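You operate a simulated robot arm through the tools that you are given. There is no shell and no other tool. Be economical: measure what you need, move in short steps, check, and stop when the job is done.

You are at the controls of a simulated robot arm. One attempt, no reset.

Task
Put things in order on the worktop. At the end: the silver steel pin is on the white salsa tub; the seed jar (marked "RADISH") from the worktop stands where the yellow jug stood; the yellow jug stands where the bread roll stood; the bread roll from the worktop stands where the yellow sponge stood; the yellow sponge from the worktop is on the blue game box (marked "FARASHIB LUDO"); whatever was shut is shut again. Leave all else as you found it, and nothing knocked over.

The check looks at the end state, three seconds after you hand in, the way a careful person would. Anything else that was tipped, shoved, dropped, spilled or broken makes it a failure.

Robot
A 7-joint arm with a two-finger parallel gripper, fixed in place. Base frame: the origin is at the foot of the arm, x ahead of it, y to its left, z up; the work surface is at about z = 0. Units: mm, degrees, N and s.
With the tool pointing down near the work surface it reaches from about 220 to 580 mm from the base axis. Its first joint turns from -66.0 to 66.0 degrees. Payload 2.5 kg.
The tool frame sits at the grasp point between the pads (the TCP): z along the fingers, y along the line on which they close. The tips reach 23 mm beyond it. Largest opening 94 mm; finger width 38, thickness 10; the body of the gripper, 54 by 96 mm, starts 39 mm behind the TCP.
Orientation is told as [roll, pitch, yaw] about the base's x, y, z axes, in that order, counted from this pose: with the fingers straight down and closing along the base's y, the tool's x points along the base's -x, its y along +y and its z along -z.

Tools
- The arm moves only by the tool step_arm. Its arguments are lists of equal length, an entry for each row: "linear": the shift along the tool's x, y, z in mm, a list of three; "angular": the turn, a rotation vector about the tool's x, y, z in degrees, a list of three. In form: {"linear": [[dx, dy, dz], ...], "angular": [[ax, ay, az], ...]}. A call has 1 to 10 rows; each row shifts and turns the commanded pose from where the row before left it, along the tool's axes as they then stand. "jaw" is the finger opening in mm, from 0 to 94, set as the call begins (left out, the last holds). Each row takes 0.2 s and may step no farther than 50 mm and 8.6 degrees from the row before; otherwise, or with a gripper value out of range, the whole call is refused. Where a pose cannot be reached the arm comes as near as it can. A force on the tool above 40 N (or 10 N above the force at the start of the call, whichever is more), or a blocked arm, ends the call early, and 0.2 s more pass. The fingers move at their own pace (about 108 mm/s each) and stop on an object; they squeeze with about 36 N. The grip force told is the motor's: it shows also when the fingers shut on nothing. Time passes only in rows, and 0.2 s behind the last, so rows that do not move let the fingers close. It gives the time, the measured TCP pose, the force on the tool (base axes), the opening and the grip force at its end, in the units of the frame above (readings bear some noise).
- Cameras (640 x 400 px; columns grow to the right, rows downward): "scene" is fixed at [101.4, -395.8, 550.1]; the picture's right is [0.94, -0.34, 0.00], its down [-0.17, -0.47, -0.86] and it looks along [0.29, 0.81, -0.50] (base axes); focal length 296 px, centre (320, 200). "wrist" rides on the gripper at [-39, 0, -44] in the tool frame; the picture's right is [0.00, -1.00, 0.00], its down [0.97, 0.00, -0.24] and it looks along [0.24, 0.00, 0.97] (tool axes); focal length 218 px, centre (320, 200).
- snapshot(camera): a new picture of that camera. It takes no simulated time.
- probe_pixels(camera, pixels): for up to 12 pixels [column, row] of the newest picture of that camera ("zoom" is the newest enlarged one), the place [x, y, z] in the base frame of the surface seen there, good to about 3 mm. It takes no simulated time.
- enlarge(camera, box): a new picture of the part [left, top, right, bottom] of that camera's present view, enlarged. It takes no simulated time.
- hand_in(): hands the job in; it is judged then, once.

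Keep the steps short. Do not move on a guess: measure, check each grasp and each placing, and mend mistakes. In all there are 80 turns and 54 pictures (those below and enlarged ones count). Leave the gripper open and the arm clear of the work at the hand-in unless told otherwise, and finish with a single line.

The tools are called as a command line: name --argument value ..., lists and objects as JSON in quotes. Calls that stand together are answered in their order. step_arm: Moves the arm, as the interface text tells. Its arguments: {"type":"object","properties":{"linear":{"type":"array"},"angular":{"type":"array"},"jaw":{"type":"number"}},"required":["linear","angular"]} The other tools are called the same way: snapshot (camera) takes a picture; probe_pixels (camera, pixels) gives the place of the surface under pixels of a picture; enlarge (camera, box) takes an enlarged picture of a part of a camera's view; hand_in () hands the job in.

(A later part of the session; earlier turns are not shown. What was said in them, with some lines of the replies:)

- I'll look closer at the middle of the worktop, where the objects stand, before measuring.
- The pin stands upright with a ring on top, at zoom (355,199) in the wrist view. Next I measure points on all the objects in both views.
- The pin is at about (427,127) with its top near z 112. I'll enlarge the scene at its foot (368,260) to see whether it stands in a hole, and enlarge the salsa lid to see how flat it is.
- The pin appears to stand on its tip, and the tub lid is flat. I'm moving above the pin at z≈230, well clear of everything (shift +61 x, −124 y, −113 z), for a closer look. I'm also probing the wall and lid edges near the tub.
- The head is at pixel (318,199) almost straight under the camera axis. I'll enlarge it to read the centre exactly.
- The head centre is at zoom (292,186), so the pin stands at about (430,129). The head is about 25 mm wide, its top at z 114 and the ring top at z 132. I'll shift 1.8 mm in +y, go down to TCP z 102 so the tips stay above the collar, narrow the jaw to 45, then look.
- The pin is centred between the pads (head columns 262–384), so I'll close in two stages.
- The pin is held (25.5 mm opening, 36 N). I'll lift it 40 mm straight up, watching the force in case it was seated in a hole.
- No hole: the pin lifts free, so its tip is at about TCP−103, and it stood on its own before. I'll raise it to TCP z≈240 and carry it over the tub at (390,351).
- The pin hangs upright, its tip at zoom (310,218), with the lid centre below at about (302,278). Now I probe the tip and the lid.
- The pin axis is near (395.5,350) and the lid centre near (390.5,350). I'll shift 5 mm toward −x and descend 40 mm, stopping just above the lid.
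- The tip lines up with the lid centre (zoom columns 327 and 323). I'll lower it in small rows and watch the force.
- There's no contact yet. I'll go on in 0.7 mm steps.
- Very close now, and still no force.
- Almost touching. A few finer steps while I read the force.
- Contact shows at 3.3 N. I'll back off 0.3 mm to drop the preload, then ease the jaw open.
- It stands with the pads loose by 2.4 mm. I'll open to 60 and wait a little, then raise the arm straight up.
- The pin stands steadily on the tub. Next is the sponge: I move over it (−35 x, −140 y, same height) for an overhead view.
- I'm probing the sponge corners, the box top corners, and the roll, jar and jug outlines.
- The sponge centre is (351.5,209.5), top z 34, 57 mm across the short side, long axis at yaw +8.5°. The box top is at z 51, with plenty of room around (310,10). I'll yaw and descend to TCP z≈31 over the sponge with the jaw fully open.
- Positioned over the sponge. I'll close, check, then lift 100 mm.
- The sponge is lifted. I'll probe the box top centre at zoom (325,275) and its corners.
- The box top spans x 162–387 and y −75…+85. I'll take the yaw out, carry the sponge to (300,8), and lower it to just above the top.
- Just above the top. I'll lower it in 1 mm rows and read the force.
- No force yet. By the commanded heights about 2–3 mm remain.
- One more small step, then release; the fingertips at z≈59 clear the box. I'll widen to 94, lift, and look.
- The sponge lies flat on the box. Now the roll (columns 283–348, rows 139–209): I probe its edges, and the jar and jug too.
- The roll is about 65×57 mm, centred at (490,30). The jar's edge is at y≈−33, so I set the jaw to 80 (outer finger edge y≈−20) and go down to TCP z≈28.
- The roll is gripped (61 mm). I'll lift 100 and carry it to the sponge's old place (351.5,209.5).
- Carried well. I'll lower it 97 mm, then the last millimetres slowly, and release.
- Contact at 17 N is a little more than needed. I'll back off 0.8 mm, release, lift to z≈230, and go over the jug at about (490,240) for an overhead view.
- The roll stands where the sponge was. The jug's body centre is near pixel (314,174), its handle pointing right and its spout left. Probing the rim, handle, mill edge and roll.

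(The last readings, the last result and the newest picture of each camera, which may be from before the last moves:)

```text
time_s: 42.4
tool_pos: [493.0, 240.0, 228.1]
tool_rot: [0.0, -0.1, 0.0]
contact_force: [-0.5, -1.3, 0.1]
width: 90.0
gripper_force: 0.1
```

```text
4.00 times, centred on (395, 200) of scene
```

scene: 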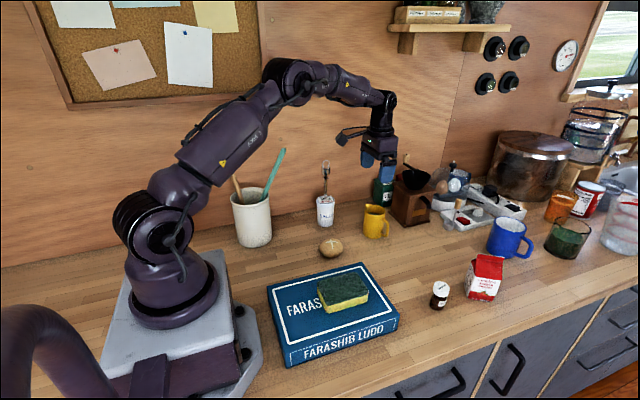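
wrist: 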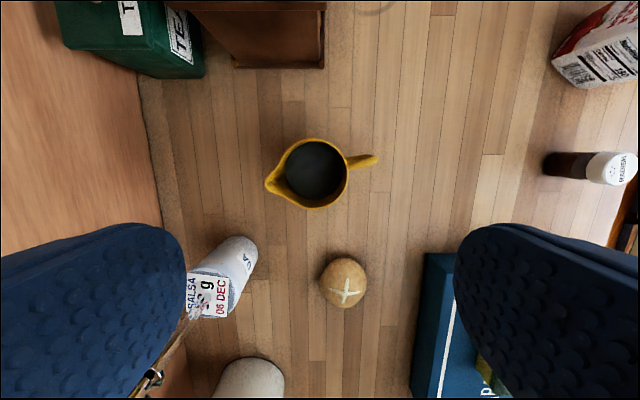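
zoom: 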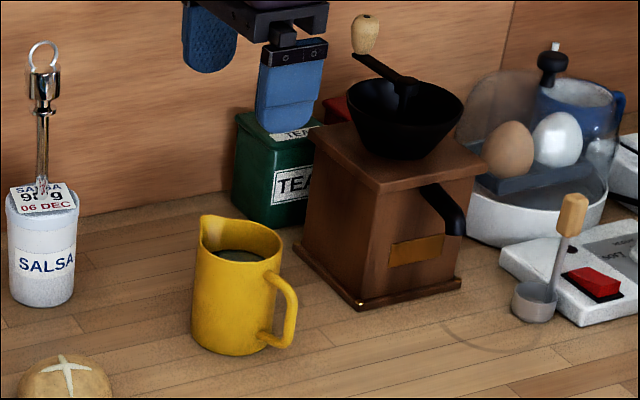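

The jug centre is (507,247), with rim radius ≈30 and rim z≈86. The handle points toward −y, 13° off. I'll centre over it and yaw −77° at height so the pads close clear of handle and spout, then check the picture.

step_arm --linear '[[-15.5, 7.5, 0], [0, 0, 0], [0, 0, 0], [0, 0, 0], [0, 0, 0], [0, 0, 0], [0, 0, 0], [0, 0, 0], [0, 0, 0], [0, 0, 0]]' --angular '[[0, 0, 0], [0, 0, 8.55], [0, 0, 8.55], [0, 0, 8.55], [0, 0, 8.55], [0, 0, 8.55], [0, 0, 8.55], [0, 0, 8.55], [0, 0, 8.55], [0, 0, 8.6]]'

step_arm --linear '[[0, 0, 0], [0, 0, 0]]' --angular '[[0, 0, 0], [0, 0, 0]]'

snapshot --camera "wrist"

```text
time_s: 44.6
tool_pos: [506.2, 246.7, 229.1]
tool_rot: [0.0, 0.0, -77.0]
contact_force: [-1.1, -1.1, -0.2]
width: 90.1
gripper_force: 0.0
```

```text
time_s: 45.2
tool_pos: [505.9, 245.9, 229.5]
tool_rot: [-0.1, -0.1, -77.1]
contact_force: [0.8, -0.2, -0.6]
width: 89.9
gripper_force: 0.1
```

```text
17 pictures are left
```

wrist: 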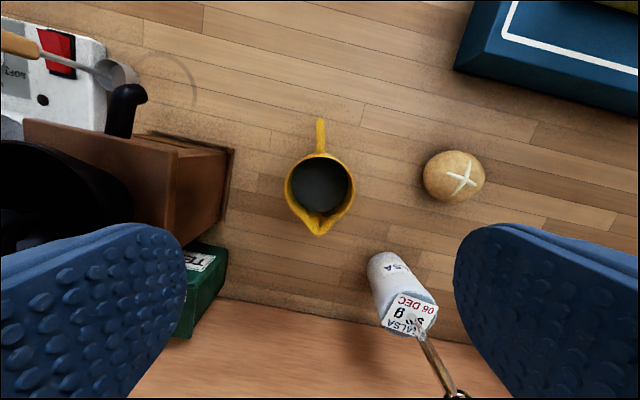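

Well aligned: jug at column 320, handle and spout on the image's vertical. I'll descend 168 mm to TCP z≈62 and look.

step_arm --linear '[[0, 0, 30], [0, 0, 40], [0, 0, 40], [0, 0, 30], [0, 0, 18], [0, 0, 10], [0, 0, 0]]' --angular '[[0, 0, 0], [0, 0, 0], [0, 0, 0], [0, 0, 0], [0, 0, 0], [0, 0, 0], [0, 0, 0]]'

enlarge --camera "scene" --box '[330, 150, 450, 270]'

snapshot --camera "wrist"

```text
time_s: 46.8
tool_pos: [508.2, 245.3, 60.1]
tool_rot: [-0.1, 0.1, -77.0]
contact_force: [-0.3, 0.1, 0.7]
width: 89.8
gripper_force: 0.0
```

```text
3.33 times, centred on (390, 210) of scene
```

zoom: 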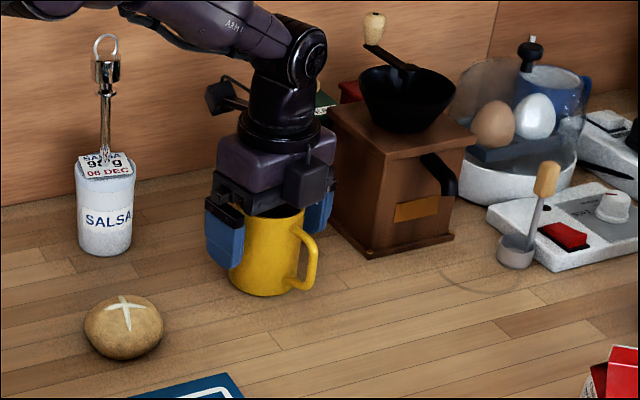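

```text
15 pictures are left
```

wrist: 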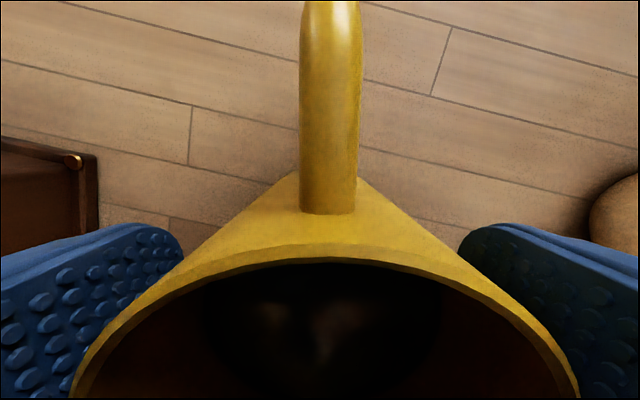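

The fingers straddle the jug evenly. I'll close, then lift gently 20 mm.

step_arm --linear '[[0, 0, 0], [0, 0, 0], [0, 0, 0]]' --angular '[[0, 0, 0], [0, 0, 0], [0, 0, 0]]' --jaw 0

step_arm --linear '[[0, 0, -3], [0, 0, -8], [0, 0, -9], [0, 0, 0]]' --angular '[[0, 0, 0], [0, 0, 0], [0, 0, 0], [0, 0, 0]]'

enlarge --camera "scene" --box '[330, 150, 450, 270]'

```text
time_s: 47.6
tool_pos: [507.1, 246.5, 59.4]
tool_rot: [-0.1, 0.1, -77.0]
contact_force: [-1.3, 0.0, 0.5]
width: 53.7
gripper_force: 36.0
```

```text
time_s: 48.6
tool_pos: [507.2, 246.1, 78.5]
tool_rot: [0.0, 0.0, -77.0]
contact_force: [0.1, 0.0, -2.5]
width: 53.7
gripper_force: 36.2
```

```text
3.33 times, centred on (390, 210) of scene
```

zoom: 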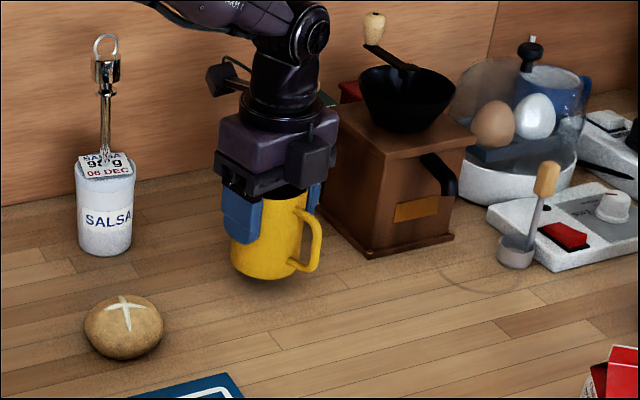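

Held level (weight ≈2.5 N). I'll lift 25 mm more, then carry it smoothly to (490,30), with the speed ramped up and down.

step_arm --linear '[[0, 0, -12], [0, 0, -13], [-10, -3.15, 0], [-25, -7.9, 0], [-35, -11, 0], [-42, -13.2, 0], [-42, -13.2, 0], [-32, -10.1, 0], [-16, -5, 0], [-5.6, -1.85, 0]]' --angular '[[0, 0, 0], [0, 0, 0], [0, 0, 0], [0, 0, 0], [0, 0, 0], [0, 0, 0], [0, 0, 0], [0, 0, 0], [0, 0, 0], [0, 0, 0]]'

step_arm --linear '[[0, 0, 0], [0, 0, 0], [0, 0, 0], [0, 0, 0], [0, 0, 0], [0, 0, 0], [0, 0, 0], [0, 0, 0]]' --angular '[[0, 0, -4], [0, 0, -7], [0, 0, -8], [0, 0, -8], [0, 0, -8], [0, 0, -7], [0, 0, -5], [0, 0, 0]]'

enlarge --camera "scene" --box '[350, 170, 510, 320]'

snapshot --camera "wrist"

```text
time_s: 50.8
tool_pos: [489.7, 30.0, 105.9]
tool_rot: [0.0, 0.0, -77.1]
contact_force: [0.4, 0.6, -2.1]
width: 53.6
gripper_force: 35.9
```

```text
time_s: 52.6
tool_pos: [489.9, 29.2, 106.1]
tool_rot: [0.0, 0.0, -29.9]
contact_force: [0.9, -0.2, -2.8]
width: 53.6
gripper_force: 35.9
```

```text
2.67 times, centred on (430, 245) of scene
```

zoom: 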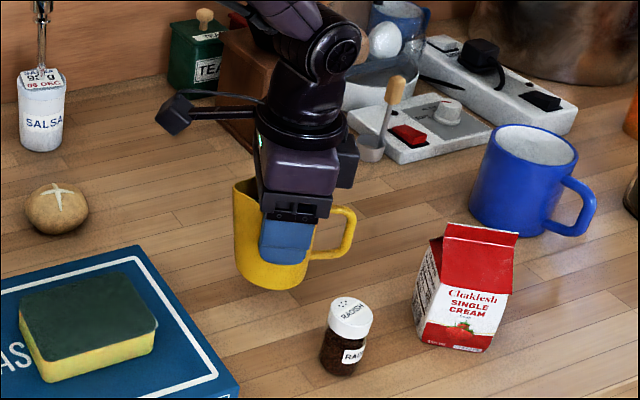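

```text
12 pictures are left
```

wrist: 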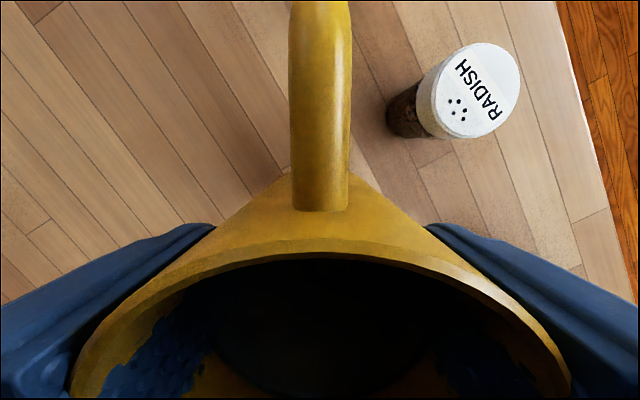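

The handle points forward, clear of the jar. I'll lower it 43 mm and then step by small amounts while reading the force.

step_arm --linear '[[0, 0, 10], [0, 0, 15], [0, 0, 11], [0, 0, 5], [0, 0, 2], [0, 0, 0]]' --angular '[[0, 0, 0], [0, 0, 0], [0, 0, 0], [0, 0, 0], [0, 0, 0], [0, 0, 0]]'

step_arm --linear '[[0, 0, 0.8], [0, 0, 0]]' --angular '[[0, 0, 0], [0, 0, 0]]'

step_arm --linear '[[0, 0, 0.7], [0, 0, 0]]' --angular '[[0, 0, 0], [0, 0, 0]]'

```text
time_s: 54.0
tool_pos: [488.3, 29.6, 61.7]
tool_rot: [0.0, 0.0, -30.0]
contact_force: [0.2, 0.2, -2.6]
width: 53.6
gripper_force: 36.9
```

```text
time_s: 54.6
tool_pos: [487.9, 30.4, 60.6]
tool_rot: [0.0, 0.1, -30.0]
contact_force: [0.3, 0.7, -2.4]
width: 53.5
gripper_force: 36.0
```

```text
time_s: 55.2
tool_pos: [488.8, 29.7, 62.9]
tool_rot: [0.0, 0.0, -30.0]
contact_force: [0.6, -0.3, -3.4]
width: 53.7
gripper_force: 35.6
```

Still hanging, and about 0.5 mm should remain. I'll take finer steps.

step_arm --linear '[[0, 0, 0.5], [0, 0, 0]]' --angular '[[0, 0, 0], [0, 0, 0]]'

step_arm --linear '[[0, 0, 0.4], [0, 0, 0]]' --angular '[[0, 0, 0], [0, 0, 0]]'

```text
time_s: 55.8
tool_pos: [488.9, 29.7, 61.3]
tool_rot: [0.1, 0.0, -30.0]
contact_force: [-0.1, 0.9, -2.4]
width: 53.7
gripper_force: 35.9
```

```text
time_s: 56.4
tool_pos: [490.1, 29.1, 60.4]
tool_rot: [0.0, 0.0, -29.9]
contact_force: [0.7, 0.5, -3.6]
width: 53.4
gripper_force: 36.5
```

step_arm --linear '[[0, 0, 0.5], [0, 0, 0]]' --angular '[[0, 0, 0], [0, 0, 0]]'

step_arm --linear '[[0, 0, 0.4], [0, 0, 0]]' --angular '[[0, 0, 0], [0, 0, 0]]'

enlarge --camera "scene" --box '[400, 230, 460, 300]'

```text
time_s: 57.0
tool_pos: [489.8, 28.5, 59.2]
tool_rot: [-0.1, 0.1, -30.0]
contact_force: [0.7, -0.1, -2.7]
width: 53.7
gripper_force: 35.8
```

```text
time_s: 57.6
tool_pos: [488.8, 29.3, 59.8]
tool_rot: [0.0, 0.0, -30.0]
contact_force: [-1.5, -0.6, -1.9]
width: 53.3
gripper_force: 35.9
```

```text
5.71 times, centred on (430, 265) of scene
```

zoom: 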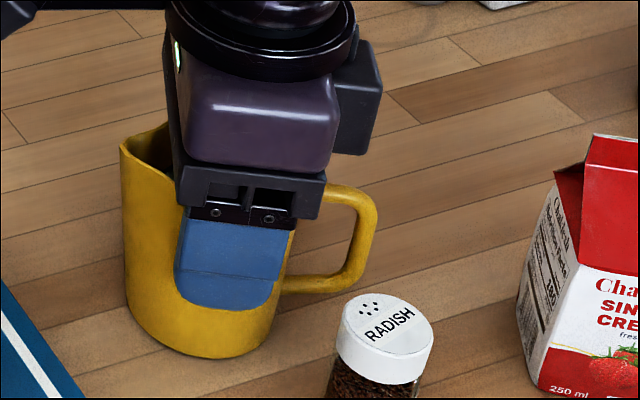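

Nearly down. I'll continue in small steps until the force reverses.

step_arm --linear '[[0, 0, 0.4], [0, 0, 0]]' --angular '[[0, 0, 0], [0, 0, 0]]'

step_arm --linear '[[0, 0, 0.4], [0, 0, 0]]' --angular '[[0, 0, 0], [0, 0, 0]]'

step_arm --linear '[[0, 0, 0.4], [0, 0, 0]]' --angular '[[0, 0, 0], [0, 0, 0]]'

```text
time_s: 58.2
tool_pos: [489.9, 29.3, 59.7]
tool_rot: [0.0, 0.0, -30.0]
contact_force: [-0.2, -1.5, 2.1]
width: 53.8
gripper_force: 36.3
```

```text
time_s: 58.8
tool_pos: [489.5, 30.0, 59.6]
tool_rot: [0.1, 0.0, -30.0]
contact_force: [-3.7, -2.0, 11.4]
width: 53.6
gripper_force: 35.9
```

```text
time_s: 59.4
tool_pos: [490.5, 29.6, 59.5]
tool_rot: [0.0, 0.0, -30.0]
contact_force: [-7.9, -0.8, 21.0]
width: 53.8
gripper_force: 35.7
```

The jug is on the table. I'll back off 0.7 mm, open to 76 (fingers clear of everything), and raise 120 mm.

step_arm --linear '[[0, 0, -0.8], [0, 0, 0]]' --angular '[[0, 0, 0], [0, 0, 0]]'

step_arm --linear '[[0, 0, 0], [0, 0, 0], [0, 0, -10], [0, 0, -30], [0, 0, -40], [0, 0, -45], [0, 0, -25], [0, 0, 0]]' --angular '[[0, 0, 0], [0, 0, 0], [0, 0, 0], [0, 0, 0], [0, 0, 0], [0, 0, 0], [0, 0, 0], [0, 0, 0]]' --jaw 76

step_arm --linear '[[0, 0, 0], [0, 0, 0], [0, 0, 0], [0, 0, 0], [0, 0, 0], [0, 0, 0], [0, 0, 0], [0, 0, 0]]' --angular '[[0, 0, 8.55], [0, 0, 8.55], [0, 0, 8.55], [0, 0, 8.55], [0, 0, 8.55], [0, 0, 8.6], [0, 0, 8.6], [0, 0, 0]]'

snapshot --camera "wrist"

snapshot --camera "scene"

```text
time_s: 60.0
tool_pos: [490.5, 30.1, 59.6]
tool_rot: [0.1, 0.1, -30.0]
contact_force: [-7.7, -2.0, 18.7]
width: 53.7
gripper_force: 35.7
```

```text
time_s: 61.8
tool_pos: [492.0, 29.4, 210.5]
tool_rot: [0.1, 0.1, -30.0]
contact_force: [0.1, 0.4, 0.0]
width: 76.0
gripper_force: 0.0
```

```text
time_s: 63.6
tool_pos: [489.3, 29.8, 209.4]
tool_rot: [0.0, 0.0, -90.0]
contact_force: [-0.3, -1.2, 0.5]
width: 76.1
gripper_force: 0.1
```

```text
10 pictures are left
```

wrist: 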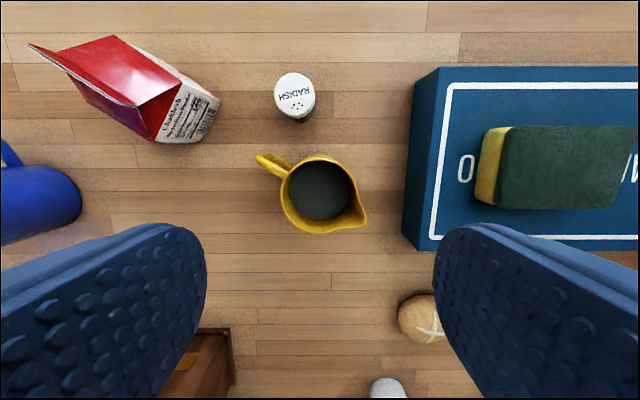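

```text
9 pictures are left
```

scene: 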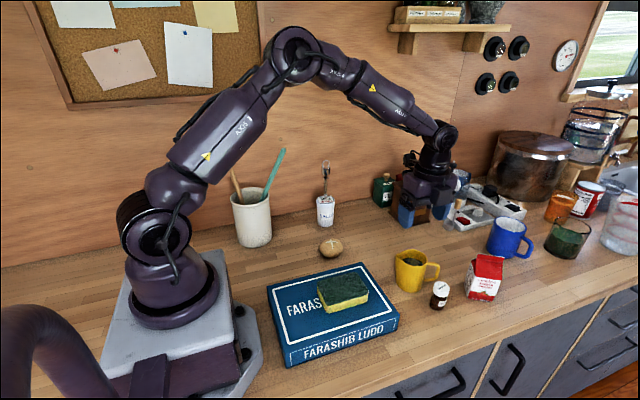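

The jug stands in the roll's place. The jar's cap is at (294,95), with the carton to its left at (160,100) and the jug below it. Now I probe them.

probe_pixels --camera "wrist" --pixels '[[294, 92], [276, 95], [313, 95], [294, 75], [293, 113], [217, 103], [190, 140], [155, 138], [258, 157], [315, 158], [290, 118], [195, 80]]'

enlarge --camera "scene" --box '[390, 240, 510, 320]'

```text
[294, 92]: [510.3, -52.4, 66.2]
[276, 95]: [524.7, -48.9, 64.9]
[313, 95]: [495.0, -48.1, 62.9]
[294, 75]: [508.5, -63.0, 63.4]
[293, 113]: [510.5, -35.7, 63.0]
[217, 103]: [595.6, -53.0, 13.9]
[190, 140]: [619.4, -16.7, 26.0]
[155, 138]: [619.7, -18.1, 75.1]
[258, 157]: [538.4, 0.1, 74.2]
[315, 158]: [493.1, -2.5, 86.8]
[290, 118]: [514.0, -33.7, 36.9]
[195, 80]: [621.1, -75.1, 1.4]
```

```text
5.00 times, centred on (450, 280) of scene
```

zoom: 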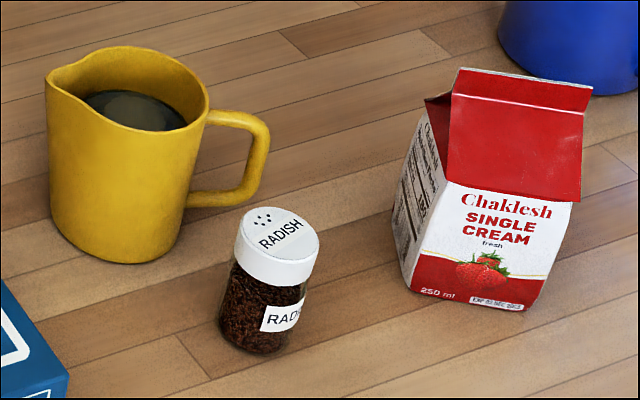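

The jar is at (510,−49.5), 33 mm wide with its top at z 66. The carton starts at x≈590 and the jug at y≈−2, so closing along x leaves room. Jaw 60; I move over it and stop at z≈100 to look.

step_arm --linear '[[-40, 10, 0], [-39.5, 10, 0], [0, 0, 40], [0, 0, 40], [0, 0, 25], [0, 0, 0]]' --angular '[[0, 0, 0], [0, 0, 0], [0, 0, 0], [0, 0, 0], [0, 0, 0], [0, 0, 0]]' --jaw 60

snapshot --camera "wrist"

```text
time_s: 65.0
tool_pos: [507.0, -48.5, 103.7]
tool_rot: [0.0, 0.0, -89.9]
contact_force: [0.1, 0.5, -0.1]
width: 60.0
gripper_force: 0.1
```

```text
7 pictures are left
```

wrist: 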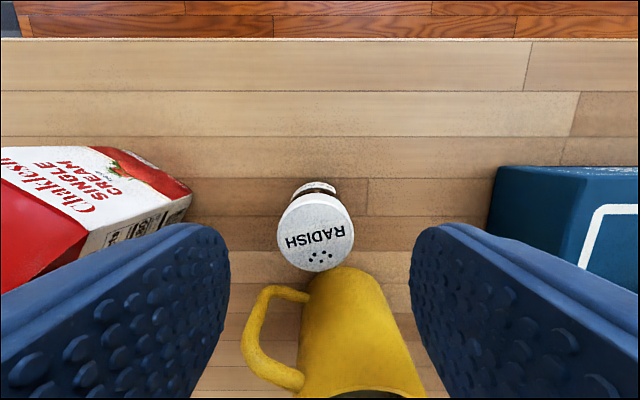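

The jar is at column 316, centred between the pads. I'll descend 62 mm and close.

step_arm --linear '[[0, 0.5, 22], [0, 0, 22], [0, 0, 12], [0, 0, 6], [0, 0, 0]]' --angular '[[0, 0, 0], [0, 0, 0], [0, 0, 0], [0, 0, 0], [0, 0, 0]]'

step_arm --linear '[[0, 0, 0], [0, 0, 0], [0, 0, 0]]' --angular '[[0, 0, 0], [0, 0, 0], [0, 0, 0]]' --jaw 0

step_arm --linear '[[0, 0, -10], [0, 0, -30], [0, 0, -45], [0, 0, -45], [0, 0, 0]]' --angular '[[0, 0, 0], [0, 0, 0], [0, 0, 0], [0, 0, 0], [0, 0, 0]]'

enlarge --camera "scene" --box '[370, 170, 510, 320]'

```text
time_s: 66.2
tool_pos: [509.4, -49.0, 41.9]
tool_rot: [0.0, 0.0, -89.9]
contact_force: [0.4, 0.1, -0.5]
width: 60.0
gripper_force: 0.1
```

```text
time_s: 67.0
tool_pos: [509.0, -49.2, 41.6]
tool_rot: [0.1, 0.1, -89.9]
contact_force: [0.3, 0.8, -0.4]
width: 31.4
gripper_force: 36.3
```

```text
time_s: 68.2
tool_pos: [510.8, -51.5, 173.0]
tool_rot: [0.0, 0.0, -90.1]
contact_force: [-0.4, 0.5, 0.0]
width: 31.3
gripper_force: 36.4
```

```text
2.67 times, centred on (440, 245) of scene
```

zoom: 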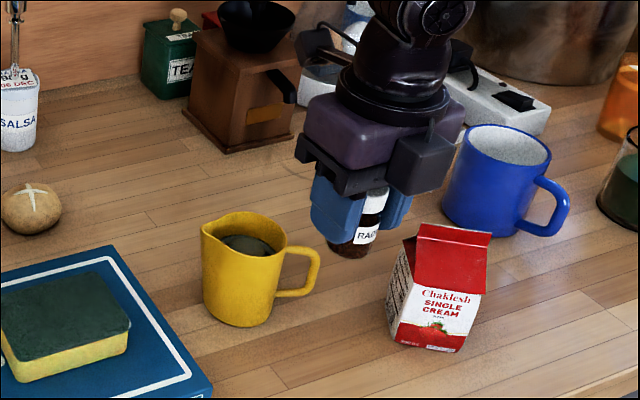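

The jar is held. I'll carry it at this height, over the jug with its bottom at z≈130, to the jug's old place (507,247).

step_arm --linear '[[25, -0.3, 0], [40, -0.5, 0], [42, -0.5, 0], [42, -0.5, 0], [42, -0.5, 0], [42, -0.5, 0], [36, -0.4, 0], [20, -0.3, 0], [7.5, 0, 0], [0, 0, 0]]' --angular '[[0, 0, 0], [0, 0, 0], [0, 0, 0], [0, 0, 0], [0, 0, 0], [0, 0, 0], [0, 0, 0], [0, 0, 0], [0, 0, 0], [0, 0, 0]]'

step_arm --linear '[[0, 0, 35], [0, 0, 40], [0, 0, 30], [0, 0, 15], [0, 0, 6], [0, 0, 2], [0, 0, 0]]' --angular '[[0, 0, 0], [0, 0, 0], [0, 0, 0], [0, 0, 0], [0, 0, 0], [0, 0, 0], [0, 0, 0]]'

enlarge --camera "scene" --box '[310, 150, 450, 290]'

```text
time_s: 70.4
tool_pos: [506.0, 245.3, 170.6]
tool_rot: [0.1, 0.0, -89.9]
contact_force: [-0.5, -0.6, -0.6]
width: 31.4
gripper_force: 35.8
```

```text
time_s: 72.0
tool_pos: [504.4, 247.4, 43.1]
tool_rot: [0.0, -0.1, -89.8]
contact_force: [0.4, 0.0, 0.0]
width: 31.3
gripper_force: 35.9
```

```text
2.86 times, centred on (380, 220) of scene
```

zoom: 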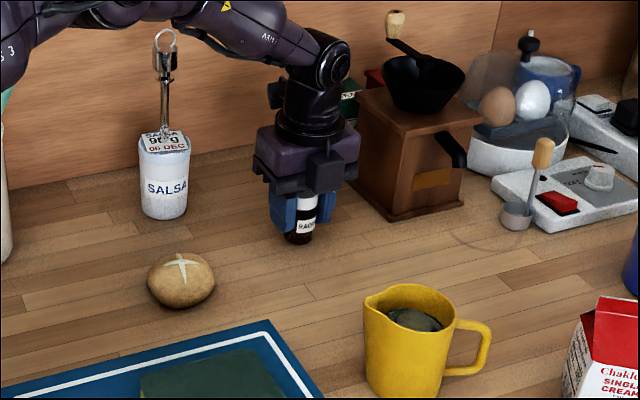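

Close to the table. I'll make small steps down until the force shows contact.

step_arm --linear '[[0, 0, 0.7], [0, 0, 0]]' --angular '[[0, 0, 0], [0, 0, 0]]'

step_arm --linear '[[0, 0, 0.5], [0, 0, 0]]' --angular '[[0, 0, 0], [0, 0, 0]]'

step_arm --linear '[[0, 0, 0.4], [0, 0, 0]]' --angular '[[0, 0, 0], [0, 0, 0]]'

```text
time_s: 72.6
tool_pos: [505.8, 245.7, 40.8]
tool_rot: [0.0, 0.0, -89.9]
contact_force: [0.4, 0.4, 0.3]
width: 31.5
gripper_force: 35.6
```

```text
time_s: 73.2
tool_pos: [507.4, 246.0, 43.1]
tool_rot: [0.0, -0.1, -90.0]
contact_force: [0.4, -0.7, -0.3]
width: 31.2
gripper_force: 36.0
```

```text
time_s: 73.8
tool_pos: [506.1, 246.4, 42.2]
tool_rot: [0.0, 0.0, -89.9]
contact_force: [-0.3, 0.3, -0.2]
width: 31.3
gripper_force: 35.9
```

step_arm --linear '[[0, 0, 0.5], [0, 0, 0]]' --angular '[[0, 0, 0], [0, 0, 0]]'

step_arm --linear '[[0, 0, 0.4], [0, 0, 0]]' --angular '[[0, 0, 0], [0, 0, 0]]'

```text
time_s: 74.4
tool_pos: [505.4, 246.8, 42.1]
tool_rot: [-0.1, 0.0, -89.9]
contact_force: [-0.2, -1.2, 0.2]
width: 31.6
gripper_force: 35.8
```

```text
time_s: 75.0
tool_pos: [506.1, 247.4, 42.7]
tool_rot: [0.0, 0.1, -90.0]
contact_force: [0.7, -0.2, 0.3]
width: 31.6
gripper_force: 35.5
```

step_arm --linear '[[0, 0, 0.4], [0, 0, 0]]' --angular '[[0, 0, 0], [0, 0, 0]]'

step_arm --linear '[[0, 0, 0.4], [0, 0, 0]]' --angular '[[0, 0, 0], [0, 0, 0]]'

```text
time_s: 75.6
tool_pos: [506.6, 246.9, 41.3]
tool_rot: [0.1, 0.0, -89.9]
contact_force: [0.3, -0.5, -0.1]
width: 31.4
gripper_force: 36.1
```

```text
time_s: 76.2
tool_pos: [505.9, 247.7, 41.7]
tool_rot: [0.0, -0.1, -89.9]
contact_force: [-1.5, -1.1, 4.4]
width: 31.3
gripper_force: 36.2
```

Contact (4.4 N). I'll ease the jaw open, wait, and raise straight up, clear of the work.

step_arm --linear '[[0, 0, 0], [0, 0, 0]]' --angular '[[0, 0, 0], [0, 0, 0]]' --jaw 36

step_arm --linear '[[0, 0, 0], [0, 0, 0], [0, 0, -10], [0, 0, -35], [0, 0, -45], [0, 0, -45], [0, 0, -45], [0, 0, -40], [0, 0, 0]]' --angular '[[0, 0, 0], [0, 0, 0], [0, 0, 0], [0, 0, 0], [0, 0, 0], [0, 0, 0], [0, 0, 0], [0, 0, 0], [0, 0, 0]]' --jaw 70

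snapshot --camera "scene"

enlarge --camera "scene" --box '[270, 150, 510, 320]'

```text
time_s: 76.8
tool_pos: [505.6, 247.7, 40.9]
tool_rot: [0.0, 0.0, -90.0]
contact_force: [0.0, 0.6, -0.6]
width: 36.2
gripper_force: 0.2
```

```text
time_s: 78.8
tool_pos: [506.9, 245.0, 262.7]
tool_rot: [0.0, 0.0, -89.8]
contact_force: [0.3, 0.8, -0.2]
width: 70.3
gripper_force: 0.1
```

```text
4 pictures are left
```

scene: 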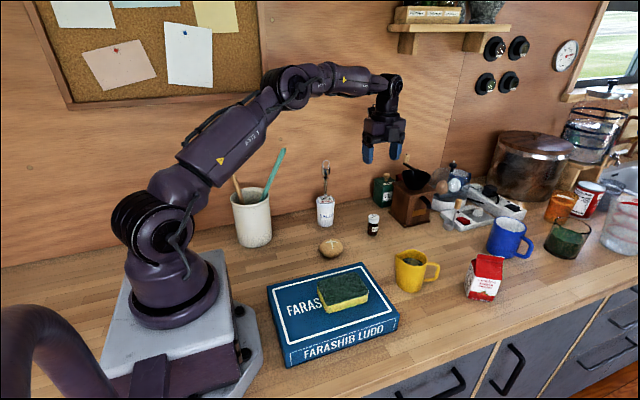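

```text
2.35 times, centred on (390, 235) of scene
```

zoom: 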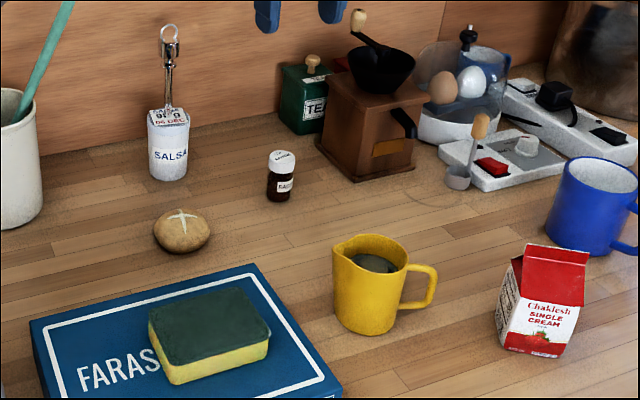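

Everything stands as asked: pin on the tub, jar at the jug's old place, jug at the roll's, roll at the sponge's, sponge on the box. Nothing else has moved. Nothing was opened, so there is nothing to shut. The gripper is open and clear, so I'm handing in.

hand_in

```text
The job is handed in.
```

Job handed in: the pin stands on the salsa tub, the jar, jug and roll are in their new places, the sponge is on the game box, and nothing was knocked over in the last pictures.
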